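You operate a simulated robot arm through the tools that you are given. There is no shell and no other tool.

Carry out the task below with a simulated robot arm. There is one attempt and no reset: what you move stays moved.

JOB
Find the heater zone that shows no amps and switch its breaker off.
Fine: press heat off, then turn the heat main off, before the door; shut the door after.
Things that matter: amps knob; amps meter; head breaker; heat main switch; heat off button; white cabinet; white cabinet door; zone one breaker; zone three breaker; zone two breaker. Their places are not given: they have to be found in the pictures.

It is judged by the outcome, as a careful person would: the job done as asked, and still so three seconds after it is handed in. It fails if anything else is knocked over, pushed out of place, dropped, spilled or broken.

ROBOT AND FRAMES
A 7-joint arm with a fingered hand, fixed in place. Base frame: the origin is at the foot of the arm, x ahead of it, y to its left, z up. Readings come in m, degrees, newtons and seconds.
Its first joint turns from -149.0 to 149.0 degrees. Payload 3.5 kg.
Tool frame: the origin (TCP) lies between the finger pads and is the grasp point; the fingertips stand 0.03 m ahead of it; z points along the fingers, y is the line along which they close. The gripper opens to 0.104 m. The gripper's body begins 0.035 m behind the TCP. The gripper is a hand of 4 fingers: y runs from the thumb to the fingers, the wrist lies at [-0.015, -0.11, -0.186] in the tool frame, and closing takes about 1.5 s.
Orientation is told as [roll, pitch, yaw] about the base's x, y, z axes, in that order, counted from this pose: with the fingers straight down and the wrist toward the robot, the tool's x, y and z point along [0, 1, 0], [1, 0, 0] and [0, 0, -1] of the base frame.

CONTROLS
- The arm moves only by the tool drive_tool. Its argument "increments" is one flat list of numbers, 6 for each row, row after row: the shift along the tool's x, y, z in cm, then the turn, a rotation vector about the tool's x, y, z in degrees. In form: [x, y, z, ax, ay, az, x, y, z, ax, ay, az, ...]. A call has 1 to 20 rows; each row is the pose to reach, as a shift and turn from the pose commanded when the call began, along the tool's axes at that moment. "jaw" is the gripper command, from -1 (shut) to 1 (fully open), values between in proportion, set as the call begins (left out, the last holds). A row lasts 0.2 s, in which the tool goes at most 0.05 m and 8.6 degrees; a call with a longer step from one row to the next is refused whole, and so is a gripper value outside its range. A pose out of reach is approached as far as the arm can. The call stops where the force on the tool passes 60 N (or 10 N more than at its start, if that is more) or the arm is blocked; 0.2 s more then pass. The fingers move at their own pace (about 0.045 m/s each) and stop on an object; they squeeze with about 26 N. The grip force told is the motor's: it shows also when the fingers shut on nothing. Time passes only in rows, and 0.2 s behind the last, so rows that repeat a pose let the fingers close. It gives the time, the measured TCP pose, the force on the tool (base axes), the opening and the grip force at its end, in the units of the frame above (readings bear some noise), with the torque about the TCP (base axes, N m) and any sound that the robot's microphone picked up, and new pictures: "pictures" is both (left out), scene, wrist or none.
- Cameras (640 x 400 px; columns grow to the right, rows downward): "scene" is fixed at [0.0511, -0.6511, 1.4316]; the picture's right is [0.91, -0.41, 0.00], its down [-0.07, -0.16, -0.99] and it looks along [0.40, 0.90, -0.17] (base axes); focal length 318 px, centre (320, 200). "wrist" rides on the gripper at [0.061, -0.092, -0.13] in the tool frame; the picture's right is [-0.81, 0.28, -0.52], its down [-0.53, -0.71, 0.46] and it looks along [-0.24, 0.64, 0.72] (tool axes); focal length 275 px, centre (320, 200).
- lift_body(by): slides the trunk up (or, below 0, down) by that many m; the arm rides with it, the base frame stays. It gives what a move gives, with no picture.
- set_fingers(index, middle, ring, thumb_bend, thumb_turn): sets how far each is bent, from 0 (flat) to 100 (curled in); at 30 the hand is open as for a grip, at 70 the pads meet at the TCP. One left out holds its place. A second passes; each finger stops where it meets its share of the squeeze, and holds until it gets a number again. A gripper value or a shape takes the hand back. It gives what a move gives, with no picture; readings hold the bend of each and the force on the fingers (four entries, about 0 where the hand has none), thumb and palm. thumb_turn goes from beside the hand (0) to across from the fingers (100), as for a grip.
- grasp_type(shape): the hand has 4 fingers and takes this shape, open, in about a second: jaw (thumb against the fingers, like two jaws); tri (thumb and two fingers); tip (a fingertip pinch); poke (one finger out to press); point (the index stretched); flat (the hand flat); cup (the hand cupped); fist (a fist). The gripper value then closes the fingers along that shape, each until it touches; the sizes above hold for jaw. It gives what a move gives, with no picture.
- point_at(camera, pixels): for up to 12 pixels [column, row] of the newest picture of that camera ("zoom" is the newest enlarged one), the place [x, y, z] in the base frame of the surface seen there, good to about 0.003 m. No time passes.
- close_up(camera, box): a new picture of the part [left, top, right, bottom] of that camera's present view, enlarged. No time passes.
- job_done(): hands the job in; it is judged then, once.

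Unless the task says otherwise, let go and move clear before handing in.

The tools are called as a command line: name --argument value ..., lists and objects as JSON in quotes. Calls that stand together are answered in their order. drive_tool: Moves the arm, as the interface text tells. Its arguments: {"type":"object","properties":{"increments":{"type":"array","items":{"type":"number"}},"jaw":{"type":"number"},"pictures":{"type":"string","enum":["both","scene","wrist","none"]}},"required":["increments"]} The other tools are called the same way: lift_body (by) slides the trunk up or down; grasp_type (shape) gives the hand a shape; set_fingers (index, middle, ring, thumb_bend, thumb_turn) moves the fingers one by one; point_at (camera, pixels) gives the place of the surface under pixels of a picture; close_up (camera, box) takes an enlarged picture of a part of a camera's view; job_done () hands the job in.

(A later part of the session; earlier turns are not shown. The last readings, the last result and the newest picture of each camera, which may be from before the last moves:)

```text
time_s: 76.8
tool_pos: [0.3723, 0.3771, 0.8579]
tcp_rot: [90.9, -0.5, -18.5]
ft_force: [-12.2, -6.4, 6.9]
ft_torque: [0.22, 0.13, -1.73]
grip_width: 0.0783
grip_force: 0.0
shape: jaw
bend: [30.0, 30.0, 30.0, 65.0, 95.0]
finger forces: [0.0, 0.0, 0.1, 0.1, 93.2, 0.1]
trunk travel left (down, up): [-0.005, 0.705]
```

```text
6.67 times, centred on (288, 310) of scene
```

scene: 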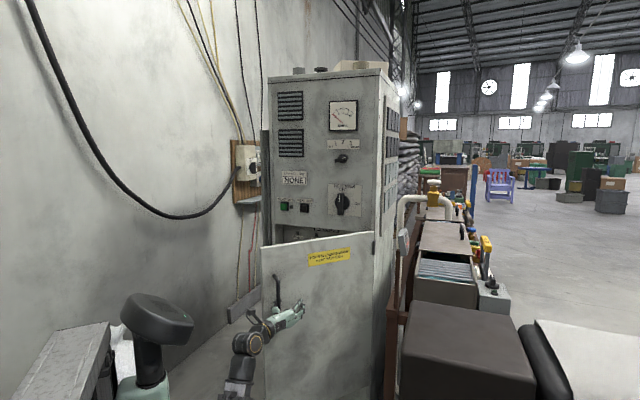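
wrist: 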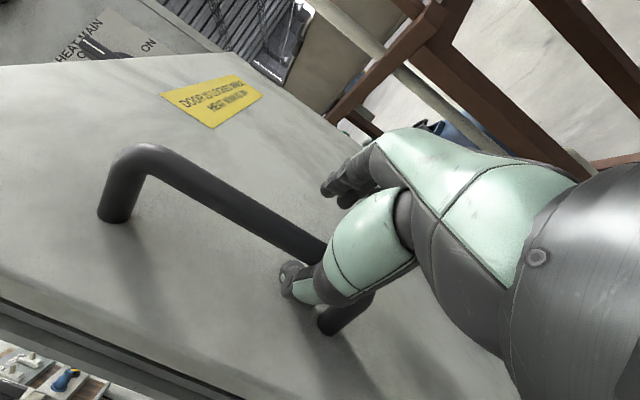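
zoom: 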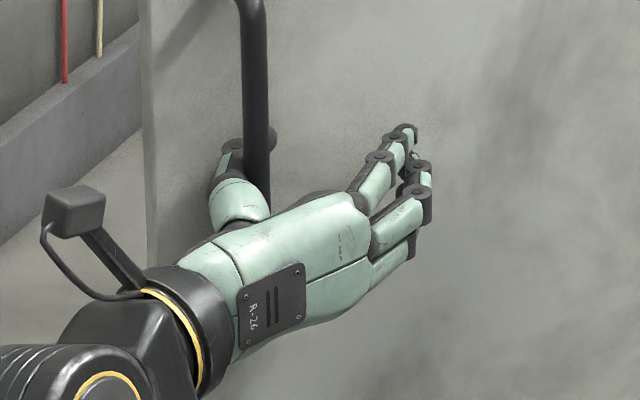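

The bar sits about 3 cm nearer the palm than the TCP, and the thumb is wedged between bar and door. I'll relax the thumb at its present bend, then slide the hand left so the thumb clears the bar.

set_fingers --thumb_bend 68 --index 30 --middle 30 --ring 30

drive_tool --increments '[0, -0.6, -0.2, 0, 0, 0, 0, -1.2, -0.4, 0, 0, 0, 0, -1.8, -0.5, 0, 0, 0, 0, -2.5, -0.5, 0, 0, 0]' --pictures "both"

close_up --camera "wrist" --box '[230, 180, 430, 350]'

close_up --camera "scene" --box '[240, 270, 320, 340]'

```text
time_s: 77.8
tool_pos: [0.37, 0.3776, 0.858]
tcp_rot: [90.8, -0.4, -18.4]
ft_force: [-39.1, -7.0, -0.5]
ft_torque: [0.26, -0.26, -0.63]
grip_width: 0.0601
grip_force: 47.7
shape: fingers
bend: [30.0, 30.0, 30.0, 72.0, 95.0]
finger forces: [0.0, 0.1, 0.0, 0.0, 95.8, 0.0]
trunk travel left (down, up): [-0.005, 0.705]
```

```text
time_s: 78.8
tool_pos: [0.3514, 0.3868, 0.8504]
tcp_rot: [90.7, -0.3, -18.6]
ft_force: [-0.9, 0.0, 0.4]
ft_torque: [-0.02, 0.04, -0.02]
grip_width: 0.0548
grip_force: 0.7
shape: fingers
bend: [30.0, 30.0, 30.0, 68.0, 97.0]
finger forces: [0.0, 0.1, 0.0, 0.0, 0.0, 0.1]
out of reach, approached as far as the arm can: row 1, 2, 3, 4
trunk travel left (down, up): [-0.005, 0.705]
```

scene: 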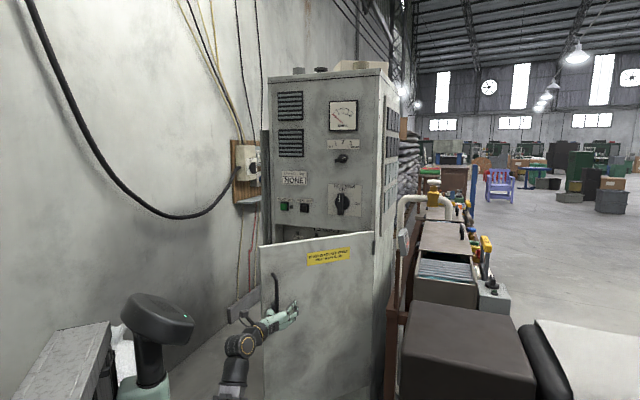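
wrist: 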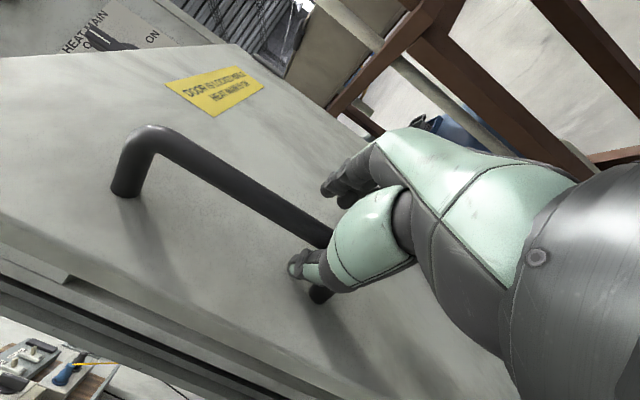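

```text
2.35 times, centred on (330, 265) of wrist
```

zoom: 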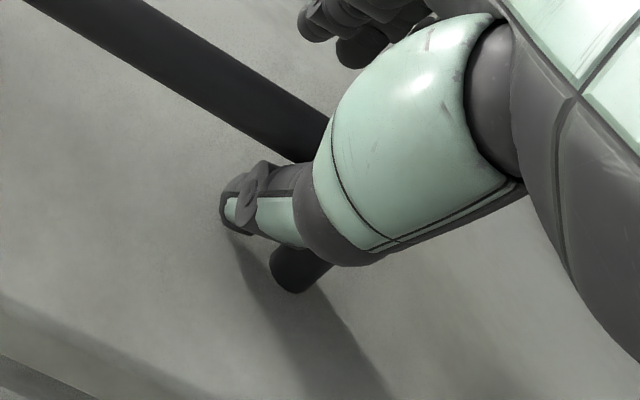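

```text
5.71 times, centred on (280, 305) of scene
```

zoom: 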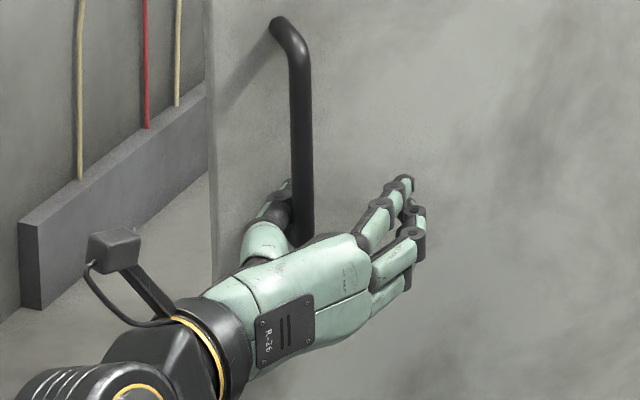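

Forces are now zero: the thumb is free, on the left of the bar. I'll open the thumb.

set_fingers --thumb_bend 30

close_up --camera "wrist" --box '[180, 150, 480, 350]'

close_up --camera "scene" --box '[220, 270, 340, 350]'

```text
time_s: 79.8
tool_pos: [0.35, 0.3863, 0.8507]
tcp_rot: [90.9, -0.2, -18.4]
ft_force: [-0.9, -0.7, 0.1]
ft_torque: [0.05, -0.01, -0.01]
grip_width: 0.1029
grip_force: 0.0
shape: fingers
bend: [30.0, 30.0, 30.0, 30.0, 97.0]
finger forces: [0.1, 0.0, 0.0, 0.1, 0.0, 0.0]
trunk travel left (down, up): [-0.005, 0.705]
```

```text
2.00 times, centred on (330, 250) of wrist
```

zoom: 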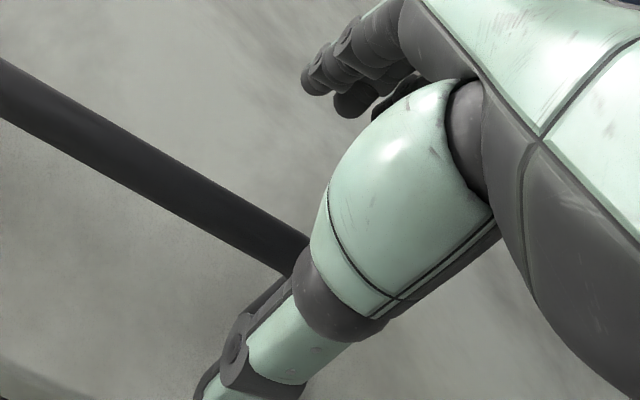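

```text
5.00 times, centred on (280, 310) of scene
```

zoom: 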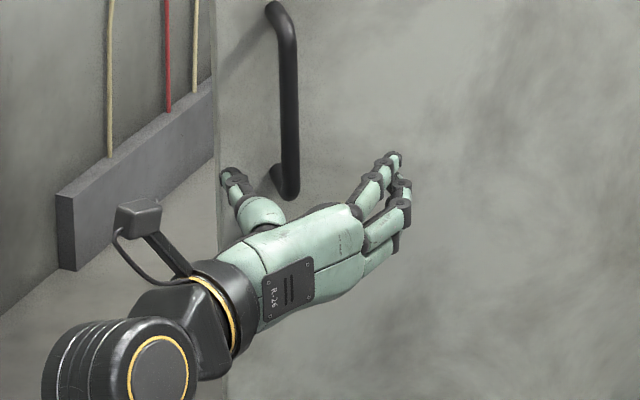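

The thumb is open and the hand is free below the bar. Since I can't pull farther from here, I'll lower the hand under the handle, then go around the door's free edge to push it open from the inside.

drive_tool --increments '[-1.5, 0, 0, 0, 0, 0, -3, 0, 0, 0, 0, 0, -4.5, 0, 0, 0, 0, 0, -6, 0, 0, 0, 0, 0, -7.5, 0, 0, 0, 0, 0]' --pictures "both"

close_up --camera "scene" --box '[220, 220, 400, 350]'

```text
time_s: 81.0
tool_pos: [0.3644, 0.4122, 0.8044]
tcp_rot: [90.8, -0.2, -18.6]
ft_force: [0.7, -0.4, 0.7]
ft_torque: [-0.03, 0.0, 0.0]
grip_width: 0.1032
grip_force: 0.0
shape: fingers
bend: [30.0, 30.0, 30.0, 30.0, 97.0]
finger forces: [0.0, 0.1, 0.0, 0.0, 0.0, 0.0]
out of reach, approached as far as the arm can: row 2, 3, 4, 5
trunk travel left (down, up): [-0.005, 0.705]
```

scene: 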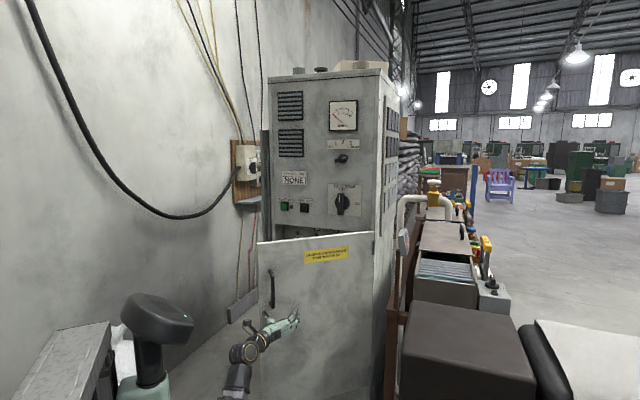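
wrist: 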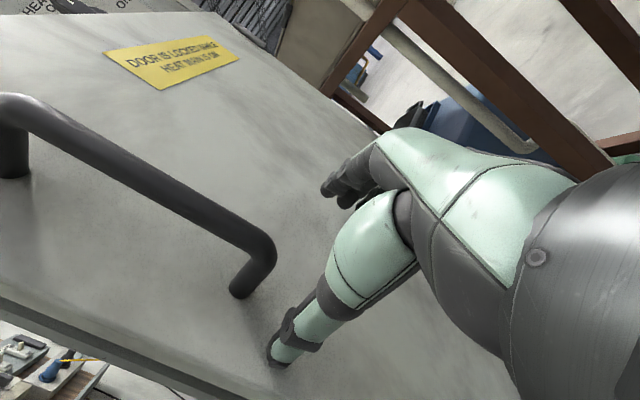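

```text
3.08 times, centred on (310, 285) of scene
```

zoom: 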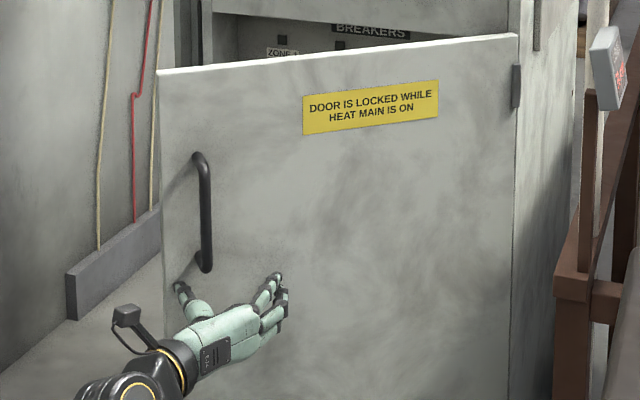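

The hand is now below the handle, and the door closed slightly. I'll measure the door angle again.

point_at --camera "scene" --pixels '[[262, 250], [300, 265], [365, 240], [259, 242], [259, 300], [272, 290], [330, 300]]'

```text
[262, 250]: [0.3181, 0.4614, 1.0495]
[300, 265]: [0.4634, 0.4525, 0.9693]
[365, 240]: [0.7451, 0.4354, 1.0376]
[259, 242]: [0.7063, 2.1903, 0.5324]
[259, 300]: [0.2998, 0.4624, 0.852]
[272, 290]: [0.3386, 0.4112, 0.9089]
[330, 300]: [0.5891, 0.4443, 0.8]
```

The door is at about 41°, free edge near u=-0.115, d=0.54. I'll make a fist and sweep left past the edge (letting the door close a little), turning the hand to point straight in.

grasp_type --shape "fist"

drive_tool --increments '[0, -3.15, 1.6, -4.4, 0, 0, 0, -6.3, 3.2, -8.8, 0, 0, 0, -9.45, 4.9, -13.2, 0, 0, 0, -12.6, 6.6, -17.6, 0, 0, 0, -15.75, 8.4, -22, 0, 0, 0, -18.9, 10.2, -26.4, 0, 0]' --pictures "both"

close_up --camera "scene" --box '[200, 220, 392, 350]'

```text
time_s: 81.9
tool_pos: [0.364, 0.4116, 0.8024]
tcp_rot: [90.8, -0.3, -18.5]
ft_force: [-0.4, 0.7, -0.3]
ft_torque: [0.02, 0.01, 0.06]
grip_width: 0.0
grip_force: 0.0
shape: fist
bend: [100.0, 100.0, 100.0, 86.0, 85.0]
finger forces: [0.0, 0.0, 0.1, 0.0, 0.1, 0.1]
trunk travel left (down, up): [-0.005, 0.705]
```

```text
time_s: 83.3
tool_pos: [0.2196, 0.5685, 0.8055]
tcp_rot: [91.0, 0.1, -45.0]
ft_force: [-0.8, 0.1, 0.3]
ft_torque: [0.03, -0.01, -0.03]
grip_width: 0.0
grip_force: 0.1
shape: fist
bend: [100.0, 100.0, 100.0, 86.0, 85.0]
finger forces: [0.0, 0.0, 0.0, 0.0, 0.0, 0.0]
trunk travel left (down, up): [-0.005, 0.705]
```

scene: 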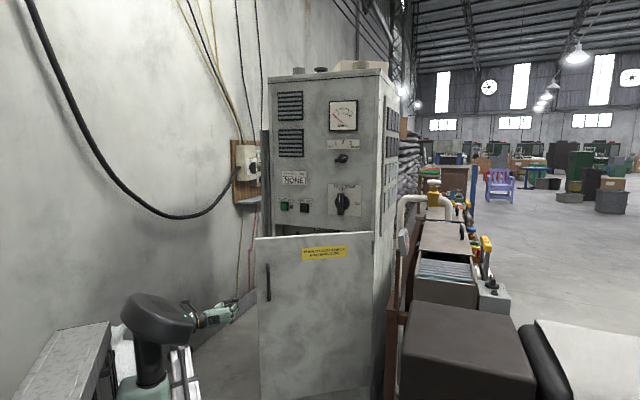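
wrist: 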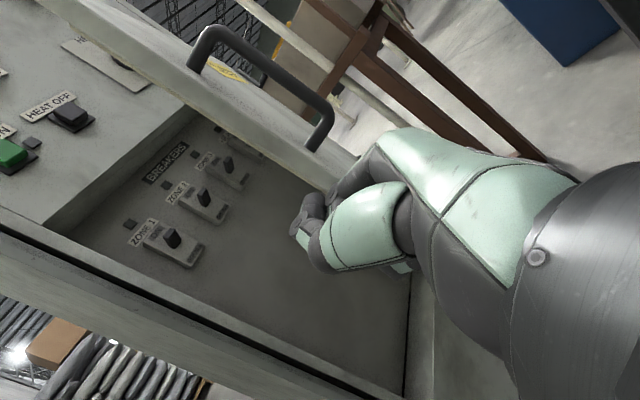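

```text
3.08 times, centred on (296, 285) of scene
```

zoom: 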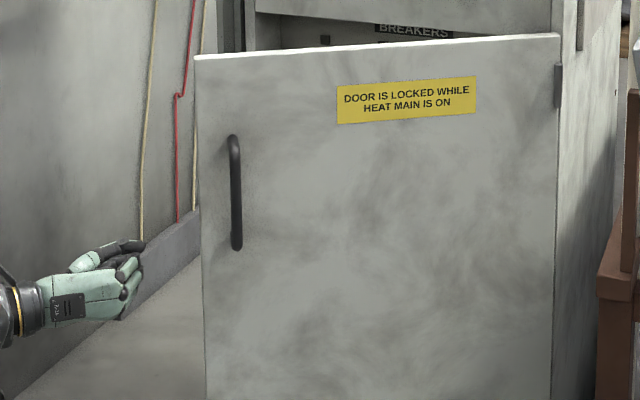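

The hand passed the free edge without contact; wrist view shows the breakers in a row: ZONE 1 at (150,235), ZONE 2 (195,195), ZONE 3 (225,165) and one hidden. I'll move forward beside the opening.

drive_tool --increments '[0, 0.2, 3.6, 0, 0, 0, 0, 0.4, 7.2, 0, 0, 0, 0, 0.6, 10.8, 0, 0, 0, 0, 0.8, 14.4, 0, 0, 0]' --pictures "both"

close_up --camera "scene" --box '[200, 220, 392, 350]'

close_up --camera "wrist" --box '[80, 60, 320, 260]'

```text
time_s: 84.3
tool_pos: [0.327, 0.6644, 0.807]
tcp_rot: [91.0, 0.0, -44.8]
ft_force: [0.5, 0.3, -0.3]
ft_torque: [-0.03, 0.02, 0.01]
grip_width: 0.0002
grip_force: 0.0
shape: fist
bend: [100.0, 100.0, 100.0, 86.0, 85.0]
finger forces: [0.1, 0.0, 0.0, 0.0, 0.0, 0.1]
trunk travel left (down, up): [-0.005, 0.705]
```

scene: 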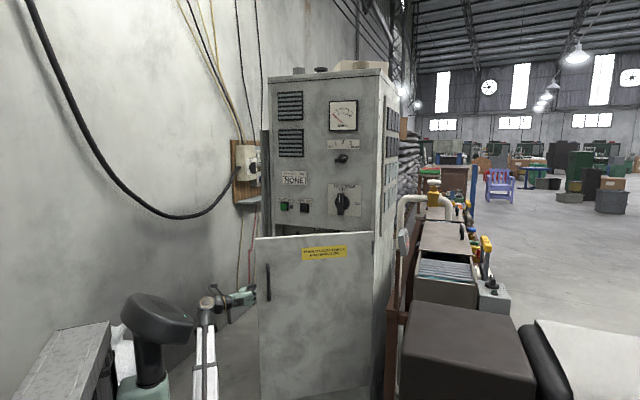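
wrist: 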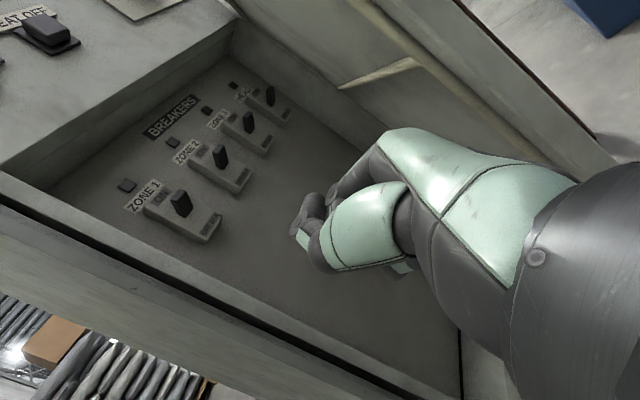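

```text
3.08 times, centred on (296, 285) of scene
```

zoom: 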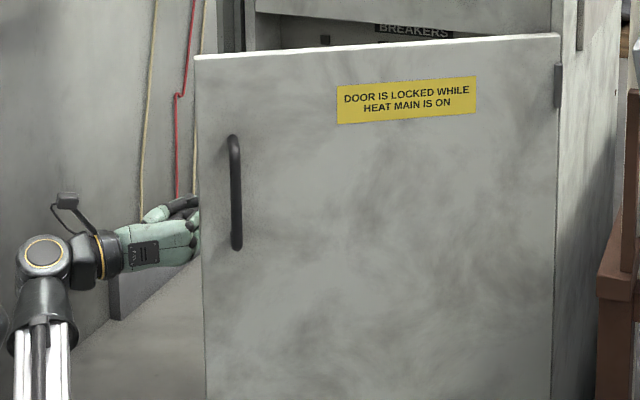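

```text
2.00 times, centred on (200, 160) of wrist
```

zoom: 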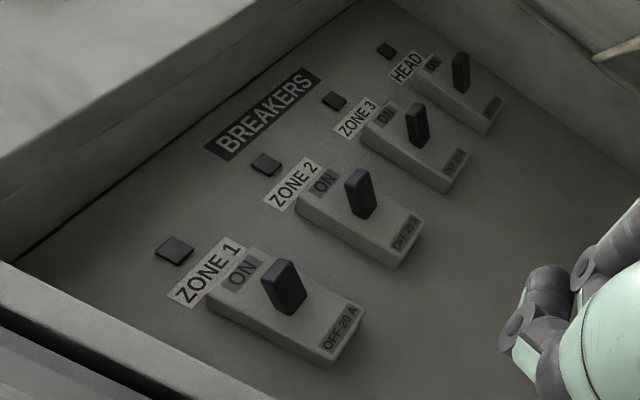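

All four breakers are visible with ON at the top and OFF 20 A at the bottom: ZONE 1, 2, 3 and HEAD (toggle at wrist (270,95)). I'll measure them.

point_at --camera "wrist" --pixels '[[182, 202], [220, 156], [248, 122], [269, 95], [270, 90], [272, 101], [283, 110], [262, 100], [245, 92], [205, 100], [350, 85], [290, 118]]'

close_up --camera "wrist" --box '[220, 70, 316, 130]'

```text
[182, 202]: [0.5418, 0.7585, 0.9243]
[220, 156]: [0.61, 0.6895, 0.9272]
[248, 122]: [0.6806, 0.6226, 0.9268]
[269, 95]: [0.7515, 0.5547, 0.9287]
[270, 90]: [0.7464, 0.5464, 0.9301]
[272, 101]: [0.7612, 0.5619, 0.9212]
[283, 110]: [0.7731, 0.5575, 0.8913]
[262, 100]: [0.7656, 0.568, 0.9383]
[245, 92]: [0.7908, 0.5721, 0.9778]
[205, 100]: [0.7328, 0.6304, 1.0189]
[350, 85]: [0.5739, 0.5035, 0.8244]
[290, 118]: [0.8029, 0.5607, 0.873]
```

```text
6.67 times, centred on (268, 100) of wrist
```

zoom: 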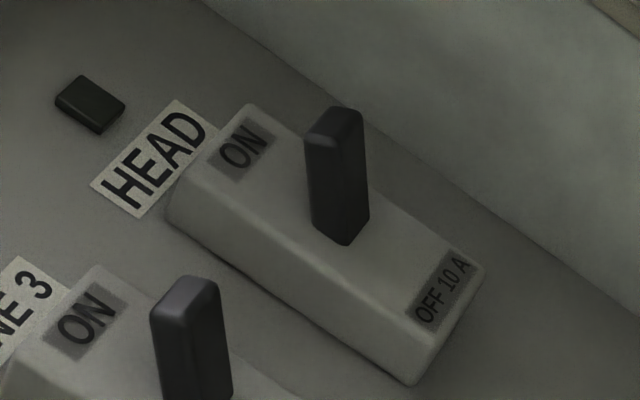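

HEAD's toggle tip is at u≈0.141, d≈0.91, z≈0.93 (ON, tilted up). I need the door wider open, so I sweep the fist right, pushing the door from inside.

drive_tool --increments '[0, 3, 0, 0, 0, 0, 0, 6, 0, 0, 0, 0, 0, 9, 0, 0, 0, 0, 0, 12, 0, 0, 0, 0, 0, 15, 0, 0, 0, 0, 0, 18, 0, 0, 0, 0]' --pictures "both"

close_up --camera "scene" --box '[200, 220, 392, 350]'

```text
time_s: 85.4
tool_pos: [0.4088, 0.575, 0.8079]
tcp_rot: [91.0, 0.0, -44.1]
ft_force: [-58.7, 7.2, 0.6]
ft_torque: [0.05, 1.19, -5.03]
grip_width: 0.0
grip_force: 0.0
shape: fist
bend: [100.0, 100.0, 100.0, 86.0, 85.0]
finger forces: [0.1, 0.1, 0.1, 0.1, 0.0, 0.3]
trunk travel left (down, up): [-0.005, 0.705]
stopped in row 5: the force on the tool passed its limit at 91 N (the readings are from after the stop); the commanded pose is now the measured one
```

scene: 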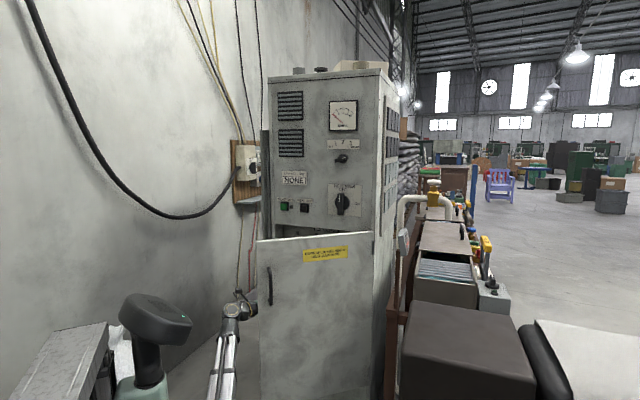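
wrist: 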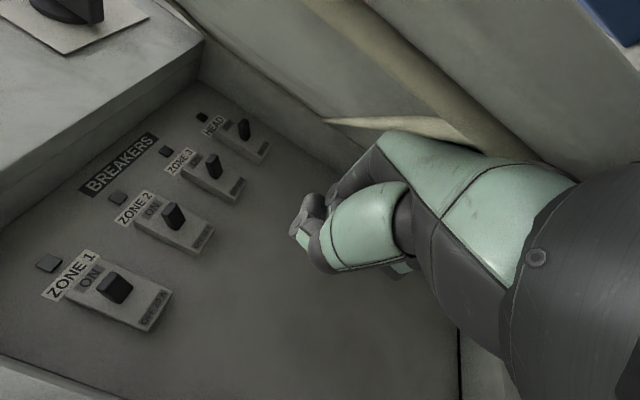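

```text
3.08 times, centred on (296, 285) of scene
```

zoom: 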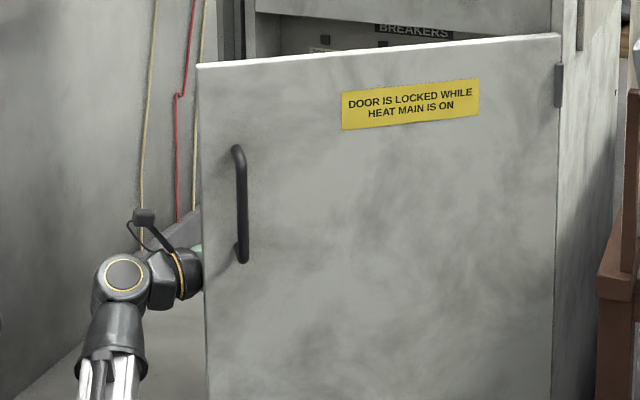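

The fist met the end face of the door's edge (force along the door's plane), so it can't swing it. I'll back left, turn the hand 40° to the right so it can slip in behind the door parallel to it.

drive_tool --increments '[0, -2, 0, 0, 0, 0, 0, -4, 0, 0, 0, 0, 0, -6, 0, -5, 0, 0, 0, -6, -1, -13, 0, 0, 0, -6, -2, -21, 0, 0, 0, -5.8, -3, -29, 0, 0, 0, -5.5, -3.6, -37, 0, 0, 0, -5.3, -3.6, -40, 0, 0]' --pictures "both"

point_at --camera "scene" --pixels '[[262, 250], [300, 265], [365, 240], [260, 320]]'

```text
time_s: 87.2
tool_pos: [0.3537, 0.5852, 0.806]
tcp_rot: [90.5, 0.7, -84.4]
ft_force: [-0.2, 0.5, -0.8]
ft_torque: [0.0, 0.03, -0.01]
grip_width: 0.0
grip_force: 0.1
shape: fist
bend: [100.0, 100.0, 100.0, 86.0, 85.0]
finger forces: [0.0, 0.1, 0.1, 0.0, 0.0, 0.0]
trunk travel left (down, up): [-0.005, 0.705]
```

scene: 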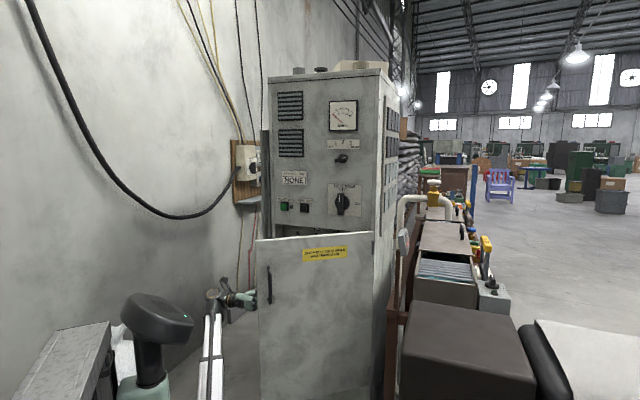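
wrist: 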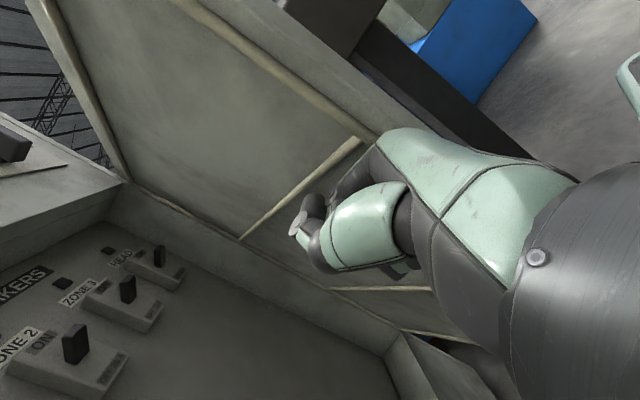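

```text
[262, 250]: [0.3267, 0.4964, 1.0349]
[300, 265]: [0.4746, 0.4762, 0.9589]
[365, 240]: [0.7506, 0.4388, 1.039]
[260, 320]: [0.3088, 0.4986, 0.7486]
```

The hand now points along the inside of the door (at 37°), 9 cm from its outer face. I'll slide it 14 cm in behind the door.

drive_tool --increments '[0, 0.3, 3.5, 0, 0, 0, 0, 0.8, 7, 0, 0, 0, 0, 1.5, 10.6, 0, 0, 0, 0, 2.3, 14.2, 0, 0, 0]' --pictures "both"

```text
time_s: 88.2
tool_pos: [0.4958, 0.5761, 0.8083]
tcp_rot: [90.6, 0.7, -84.2]
ft_force: [0.1, 1.2, 0.4]
ft_torque: [-0.01, 0.02, -0.03]
grip_width: 0.0
grip_force: 0.1
shape: fist
bend: [100.0, 100.0, 100.0, 86.0, 85.0]
finger forces: [0.1, 0.1, 0.1, 0.0, 0.0, 0.0]
trunk travel left (down, up): [-0.005, 0.705]
```

scene: 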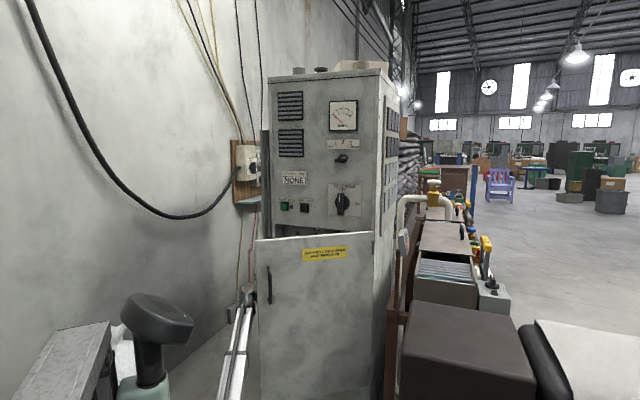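
wrist: 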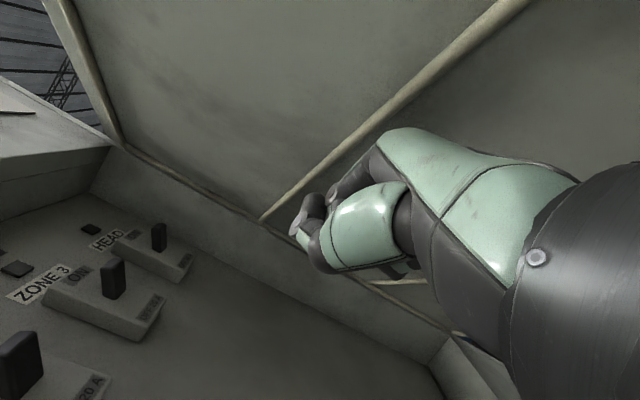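

The hand is inside behind the door with no contact yet. I'll push the door open along its arc slowly, turning the hand back with it, to about 60°.

drive_tool --increments '[0, 1.7, 0.5, 1.5, 0, 0, 0, 3.4, 1.1, 2.7, 0, 0, 0, 4.5, 0.5, 5, 0, 0, 0, 5.7, 0, 7.7, 0, 0, 0, 6.9, -0.4, 10, 0, 0, 0, 8.1, -0.9, 12.7, 0, 0, 0, 9.3, -1.2, 15, 0, 0, 0, 10.6, -1.55, 17.7, 0, 0, 0, 11.8, -1.8, 20, 0, 0, 0, 13.1, -2.0, 22.7, 0, 0]' --pictures "both"

point_at --camera "scene" --pixels '[[275, 260], [300, 265], [365, 240], [280, 320]]'

```text
time_s: 90.4
tool_pos: [0.4898, 0.4425, 0.8062]
tcp_rot: [90.8, 0.4, -61.6]
ft_force: [0.5, 0.5, 0.3]
ft_torque: [0.03, 0.01, -0.04]
grip_width: 0.0004
grip_force: 0.0
shape: fist
bend: [100.0, 100.0, 100.0, 86.0, 85.0]
finger forces: [0.1, 0.0, 0.0, 0.0, 0.0, 0.1]
trunk travel left (down, up): [-0.005, 0.705]
```

scene: 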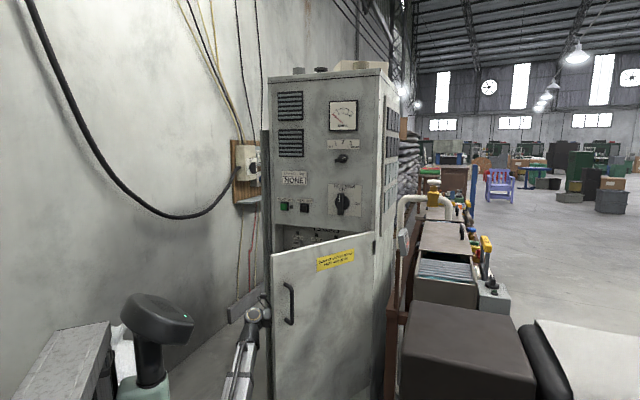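
wrist: 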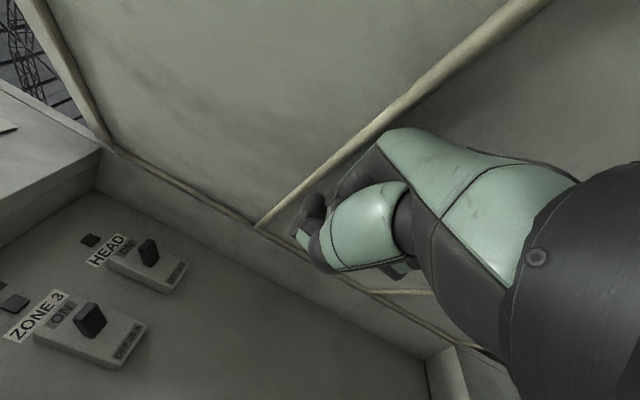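

```text
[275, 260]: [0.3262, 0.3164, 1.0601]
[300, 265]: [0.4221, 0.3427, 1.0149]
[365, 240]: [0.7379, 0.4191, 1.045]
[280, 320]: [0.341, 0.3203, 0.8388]
```

The door is now at 59° and there is no resistance. I continue to nearly 90°.

drive_tool --increments '[0, 1.1, -0.1, 2, 0, 0, 0, 2.23, -0.17, 4, 0, 0, 0, 3.4, -0.16, 6, 0, 0, 0, 4.55, -0.15, 8, 0, 0, 0, 5.7, -0.05, 10, 0, 0, 0, 6.78, 0.07, 12, 0, 0, 0, 7.8, 0.28, 14, 0, 0, 0, 8.89, 0.48, 16, 0, 0, 0, 9.9, 0.77, 17, 0, 0, 0, 10.88, 1.07, 18, 0, 0, 0, 11.8, 1.4, 19, 0, 0, 0, 12.72, 1.79, 20, 0, 0]' --pictures "both"

point_at --camera "scene" --pixels '[[310, 260], [340, 280], [365, 250], [320, 320]]'

```text
time_s: 93.0
tool_pos: [0.5647, 0.3393, 0.8056]
tcp_rot: [90.9, 0.1, -41.5]
ft_force: [-0.3, 0.3, -0.7]
ft_torque: [0.01, -0.03, -0.02]
grip_width: 0.0
grip_force: 0.0
shape: fist
bend: [100.0, 100.0, 100.0, 86.0, 85.0]
finger forces: [0.0, 0.0, 0.0, 0.0, 0.0, 0.1]
trunk travel left (down, up): [-0.005, 0.705]
```

scene: 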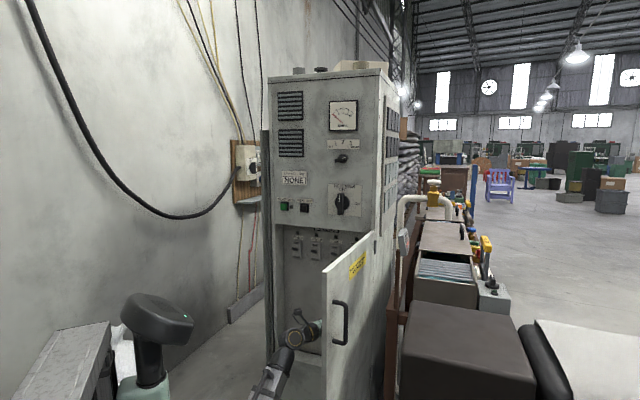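
wrist: 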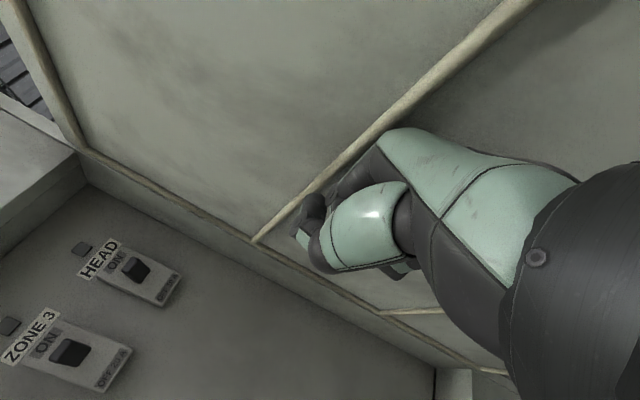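

```text
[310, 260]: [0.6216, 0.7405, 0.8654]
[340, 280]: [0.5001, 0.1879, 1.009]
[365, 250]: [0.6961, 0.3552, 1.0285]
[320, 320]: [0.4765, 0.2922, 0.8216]
```

The door is open to about 85° and stays put; the breakers show in the scene (297–340,247) and HEAD's toggle at wrist (137,265). I'll move the fist left, up and in, away from the door.

drive_tool --increments '[1, -2.2, 0.5, -1, 0, 0, 4, -3.8, 2, -2, 0, 0, 7, -5, 4, -3, 0, 0, 10, -6, 5.5, -3.5, 0, 0, 11.4, -6.5, 6.5, -3.5, 0, 0]' --pictures "both"

close_up --camera "scene" --box '[270, 215, 390, 290]'

```text
time_s: 94.2
tool_pos: [0.5577, 0.4312, 0.919]
tcp_rot: [90.8, 0.1, -45.2]
ft_force: [0.2, -0.1, 0.8]
ft_torque: [0.01, 0.03, 0.01]
grip_width: 0.0
grip_force: 0.2
shape: fist
bend: [100.0, 100.0, 100.0, 86.0, 85.0]
finger forces: [0.0, 0.0, 0.1, 0.0, 0.1, 0.0]
trunk travel left (down, up): [-0.005, 0.705]
```

scene: 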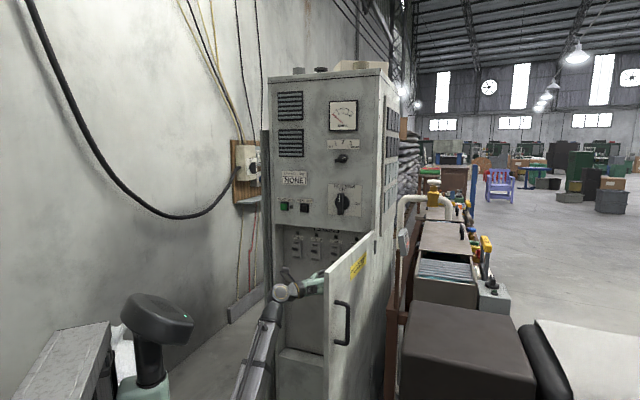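
wrist: 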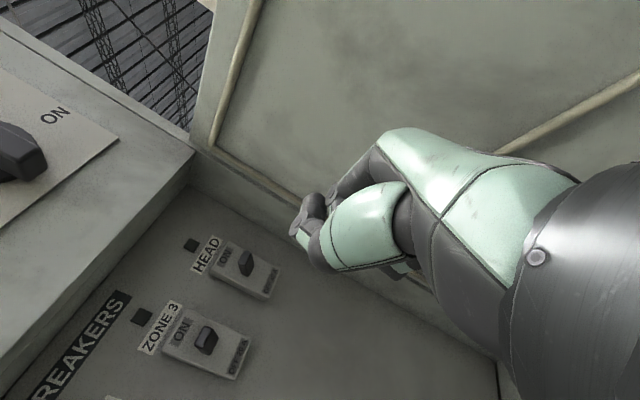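

```text
5.33 times, centred on (330, 252) of scene
```

zoom: 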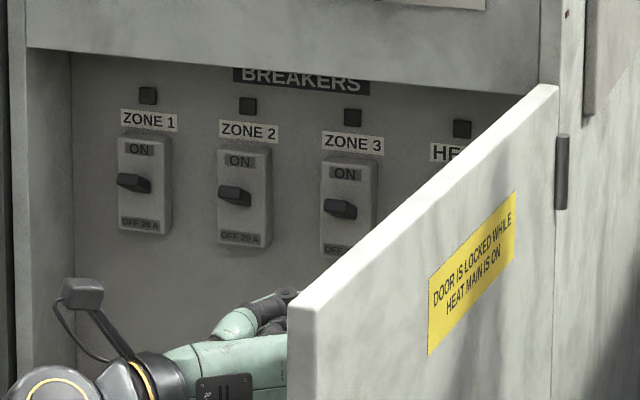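

HEAD's breaker is at wrist (245,265). I'll take an enlarged view and measure its toggle, body and the nearby side wall.

close_up --camera "wrist" --box '[180, 220, 308, 310]'

point_at --camera "wrist" --pixels '[[245, 258], [247, 268], [240, 262], [252, 262], [265, 285], [228, 252], [276, 272], [275, 215], [300, 225], [150, 190], [215, 175], [400, 300]]'

```text
4.44 times, centred on (244, 265) of wrist
```

zoom: 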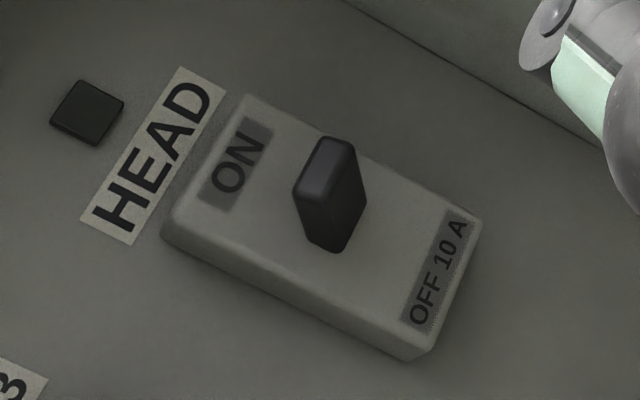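

```text
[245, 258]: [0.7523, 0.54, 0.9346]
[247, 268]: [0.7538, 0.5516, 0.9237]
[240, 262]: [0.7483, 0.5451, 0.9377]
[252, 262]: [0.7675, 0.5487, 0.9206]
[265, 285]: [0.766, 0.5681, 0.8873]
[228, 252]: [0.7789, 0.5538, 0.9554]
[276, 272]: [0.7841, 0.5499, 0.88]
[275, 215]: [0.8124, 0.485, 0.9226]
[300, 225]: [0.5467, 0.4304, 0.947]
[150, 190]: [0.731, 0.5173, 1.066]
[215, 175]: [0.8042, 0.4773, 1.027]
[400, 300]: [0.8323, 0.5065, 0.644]
```

HEAD's toggle is at u≈0.1455, tip d≈0.913, z≈0.936, inner side wall at u≈0.232. I'll roll the hand back so the wrist is below (fingers' pads facing down), moving in to d≈0.78.

drive_tool --increments '[0.3, 0, 0.8, 0, 0, -8.2, 0.6, 0, 1.6, 0, 0, -16.4, 0.9, 0, 2.4, 0, 0, -24.6, 1.2, 0, 3.2, 0, 0, -32.8, 1.5, 0, 4, 0, 0, -41, 1.8, 0, 4.8, 0, 0, -49.2, 2.1, 0, 5.6, 0, 0, -57.4, 2.4, 0, 6.4, 0, 0, -65.6, 2.7, 0, 7.2, 0, 0, -73.8, 3, 0, 8, 0, 0, -82, 3, 0, 8, 0, 0, -90]' --pictures "both"

```text
time_s: 96.6
tool_pos: [0.6049, 0.4883, 0.9631]
tcp_rot: [87.8, -82.2, -43.7]
ft_force: [0.2, 0.1, -0.4]
ft_torque: [0.03, -0.03, 0.02]
grip_width: 0.0
grip_force: 0.1
shape: fist
bend: [100.0, 100.0, 100.0, 86.0, 85.0]
finger forces: [0.0, 0.0, 0.0, 0.1, 0.1, 0.0]
out of reach, approached as far as the arm can: row 10, 11
trunk travel left (down, up): [-0.005, 0.705]
```

scene: 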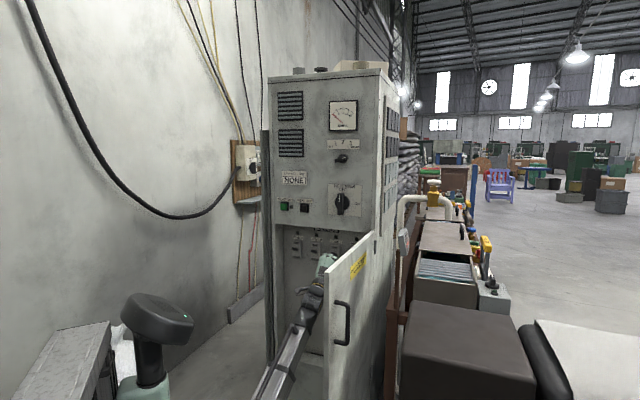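
wrist: 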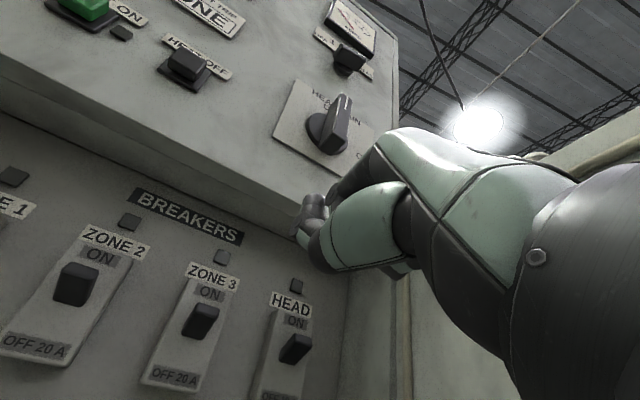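

The hand is nearly upright (roll 8°), at u≈0.082, d≈0.773, z≈0.963, in front of the breakers. I'll make the poke shape and look at the fingertips.

grasp_type --shape "poke"

close_up --camera "wrist" --box '[200, 130, 440, 380]'

close_up --camera "scene" --box '[280, 220, 376, 290]'

```text
time_s: 97.5
tool_pos: [0.6052, 0.4898, 0.9629]
tcp_rot: [88.4, -82.2, -44.1]
ft_force: [-0.1, -0.5, 0.3]
ft_torque: [0.01, 0.03, 0.03]
grip_width: 0.0002
grip_force: 0.0
shape: poke
bend: [70.0, 70.0, 99.0, 100.0, 88.0]
finger forces: [0.0, 0.0, 0.0, 0.0, 0.0, 0.0]
trunk travel left (down, up): [-0.005, 0.705]
```

```text
1.60 times, centred on (320, 255) of wrist
```

zoom: 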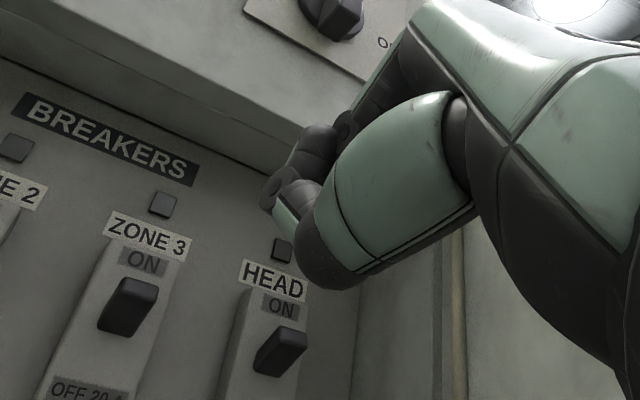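

```text
5.71 times, centred on (328, 255) of scene
```

zoom: 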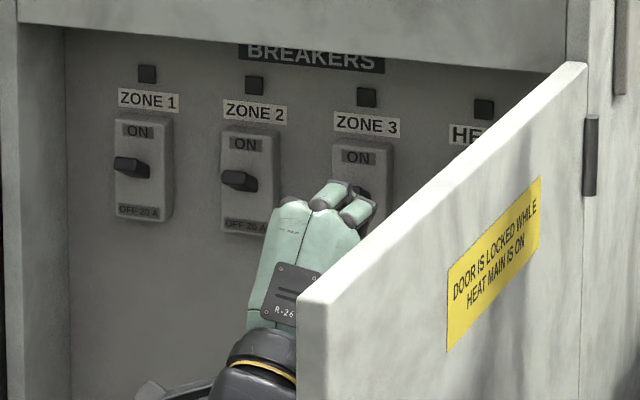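

The fingers may still be settling; I'll hold still briefly and take fresh pictures.

drive_tool --increments '[0, 0, 0, 0, 0, 0, 0, 0, 0, 0, 0, 0, 0, 0, 0, 0, 0, 0]' --pictures "both"

close_up --camera "wrist" --box '[230, 150, 390, 350]'

```text
time_s: 98.3
tool_pos: [0.6055, 0.4875, 0.9636]
tcp_rot: [88.6, -82.1, -44.2]
ft_force: [0.7, 0.6, -0.5]
ft_torque: [-0.03, 0.03, 0.0]
grip_width: 0.0001
grip_force: 0.0
shape: poke
bend: [70.0, 70.0, 99.0, 100.0, 89.0]
finger forces: [0.0, 0.0, 0.0, 0.0, 0.1, 0.1]
trunk travel left (down, up): [-0.005, 0.705]
```

scene: 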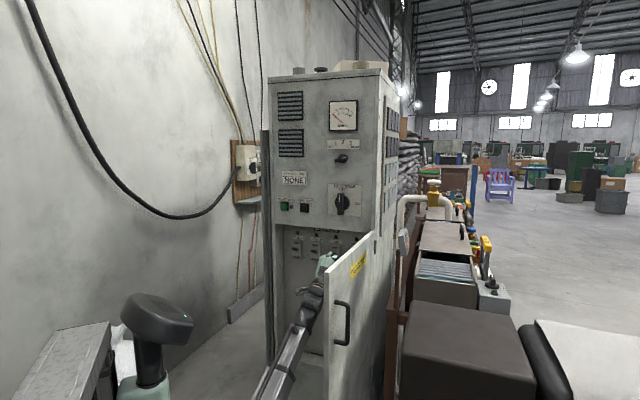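
wrist: 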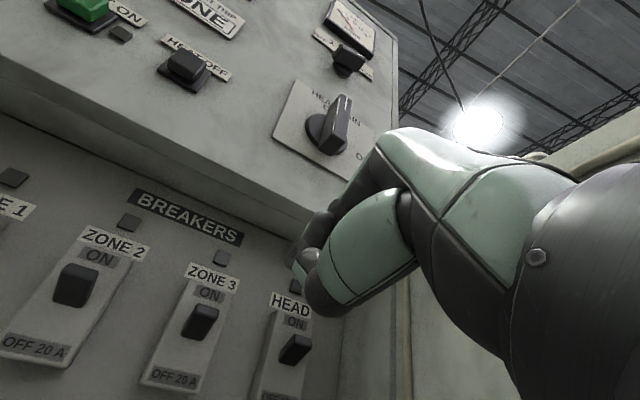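

```text
2.00 times, centred on (310, 250) of wrist
```

zoom: 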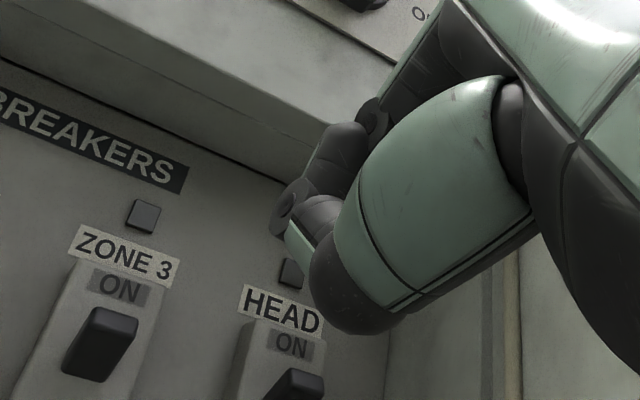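

The thumb seems to be holding the finger in after the fist. I'll open the hand to jaw first, then make the poke shape again.

grasp_type --shape "jaw"

grasp_type --shape "poke"

close_up --camera "wrist" --box '[230, 150, 390, 350]'

```text
time_s: 99.2
tool_pos: [0.6038, 0.4877, 0.9642]
tcp_rot: [88.6, -82.2, -44.2]
ft_force: [-1.0, 0.3, 0.2]
ft_torque: [0.0, 0.01, 0.04]
grip_width: 0.1034
grip_force: 0.0
shape: jaw
bend: [30.0, 30.0, 30.0, 30.0, 98.0]
finger forces: [0.0, 0.0, 0.1, 0.0, 0.0, 0.1]
trunk travel left (down, up): [-0.005, 0.705]
```

```text
time_s: 100.1
tool_pos: [0.6051, 0.4889, 0.9638]
tcp_rot: [88.5, -82.2, -44.2]
ft_force: [-0.3, 0.1, -0.2]
ft_torque: [-0.01, 0.0, 0.01]
grip_width: 0.0
grip_force: 0.1
shape: poke
bend: [70.0, 70.0, 99.0, 100.0, 100.0]
finger forces: [0.0, 0.0, 0.0, 0.1, 0.1, 0.1]
trunk travel left (down, up): [-0.005, 0.705]
```

```text
2.00 times, centred on (310, 250) of wrist
```

zoom: 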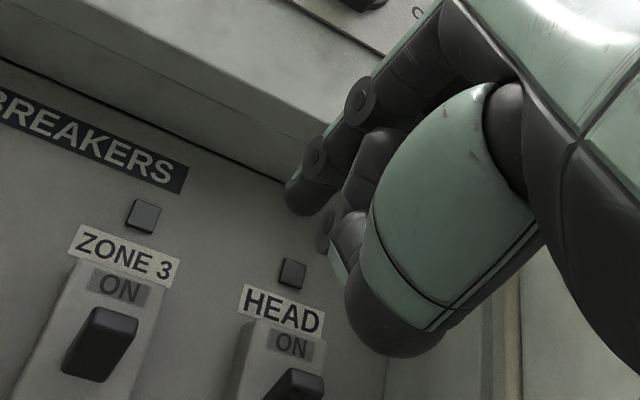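

Now the poking finger is out properly (tip at zoom (300,205)). I'll measure the tip and the HEAD toggle in this view.

point_at --camera "zoom" --pixels '[[293, 200], [300, 208], [310, 205], [305, 190], [335, 240], [360, 300], [400, 340], [300, 380], [292, 388], [315, 375], [285, 315], [240, 340]]'

```text
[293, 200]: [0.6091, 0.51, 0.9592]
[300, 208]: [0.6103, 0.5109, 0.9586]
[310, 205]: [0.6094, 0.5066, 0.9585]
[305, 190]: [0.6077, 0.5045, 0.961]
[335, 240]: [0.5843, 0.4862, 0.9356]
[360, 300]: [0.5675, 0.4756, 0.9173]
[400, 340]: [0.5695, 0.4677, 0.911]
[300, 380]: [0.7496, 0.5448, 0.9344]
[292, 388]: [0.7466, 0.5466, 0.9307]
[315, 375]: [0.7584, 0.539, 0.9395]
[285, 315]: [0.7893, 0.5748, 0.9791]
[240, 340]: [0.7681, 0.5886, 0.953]
```

The fingertip is about 0.9 cm left of the TCP and 2.2 cm ahead; HEAD's toggle tip is at u≈0.146, z≈0.935. I'll move right, up and in, so the fingertip sits just above and short of the toggle.

drive_tool --increments '[-2, 1.2, 1.5, 0, 0, 0, -4, 2.2, 3.5, 0, 0, 0, -5.6, 3.0, 5.5, 0, 0, 0, -6.58, 3.09, 7.5, 0, 0, 0, -6.58, 3.09, 8.74, 0, 0, 0]' --pictures "both"

close_up --camera "wrist" --box '[230, 150, 390, 350]'

```text
time_s: 101.3
tool_pos: [0.6938, 0.5247, 0.9981]
tcp_rot: [86.0, -82.1, -44.0]
ft_force: [0.3, -0.7, -0.2]
ft_torque: [0.0, 0.04, 0.01]
grip_width: 0.0001
grip_force: 0.0
shape: poke
bend: [70.0, 70.0, 99.0, 100.0, 100.0]
finger forces: [0.1, 0.0, 0.0, 0.1, 0.0, 0.0]
out of reach, approached as far as the arm can: row 1, 2, 3, 4, 5
trunk travel left (down, up): [-0.005, 0.705]
```

scene: 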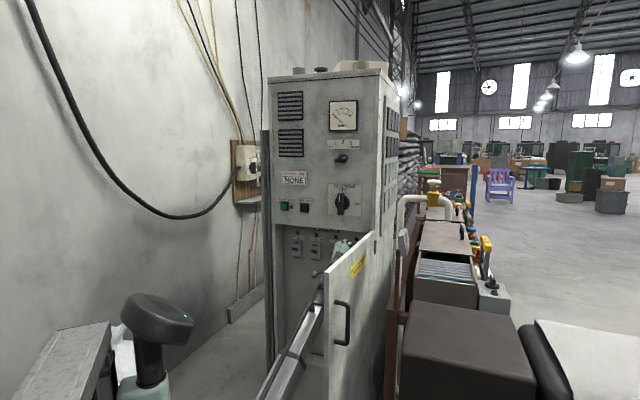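
wrist: 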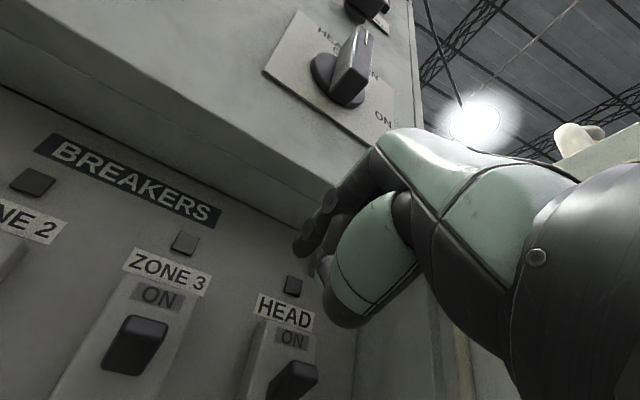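

```text
2.00 times, centred on (310, 250) of wrist
```

zoom: 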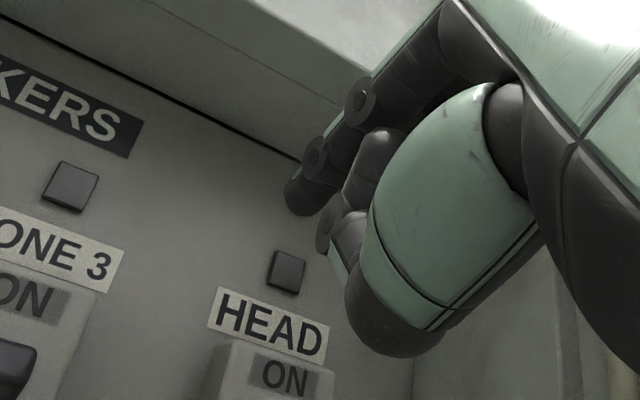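

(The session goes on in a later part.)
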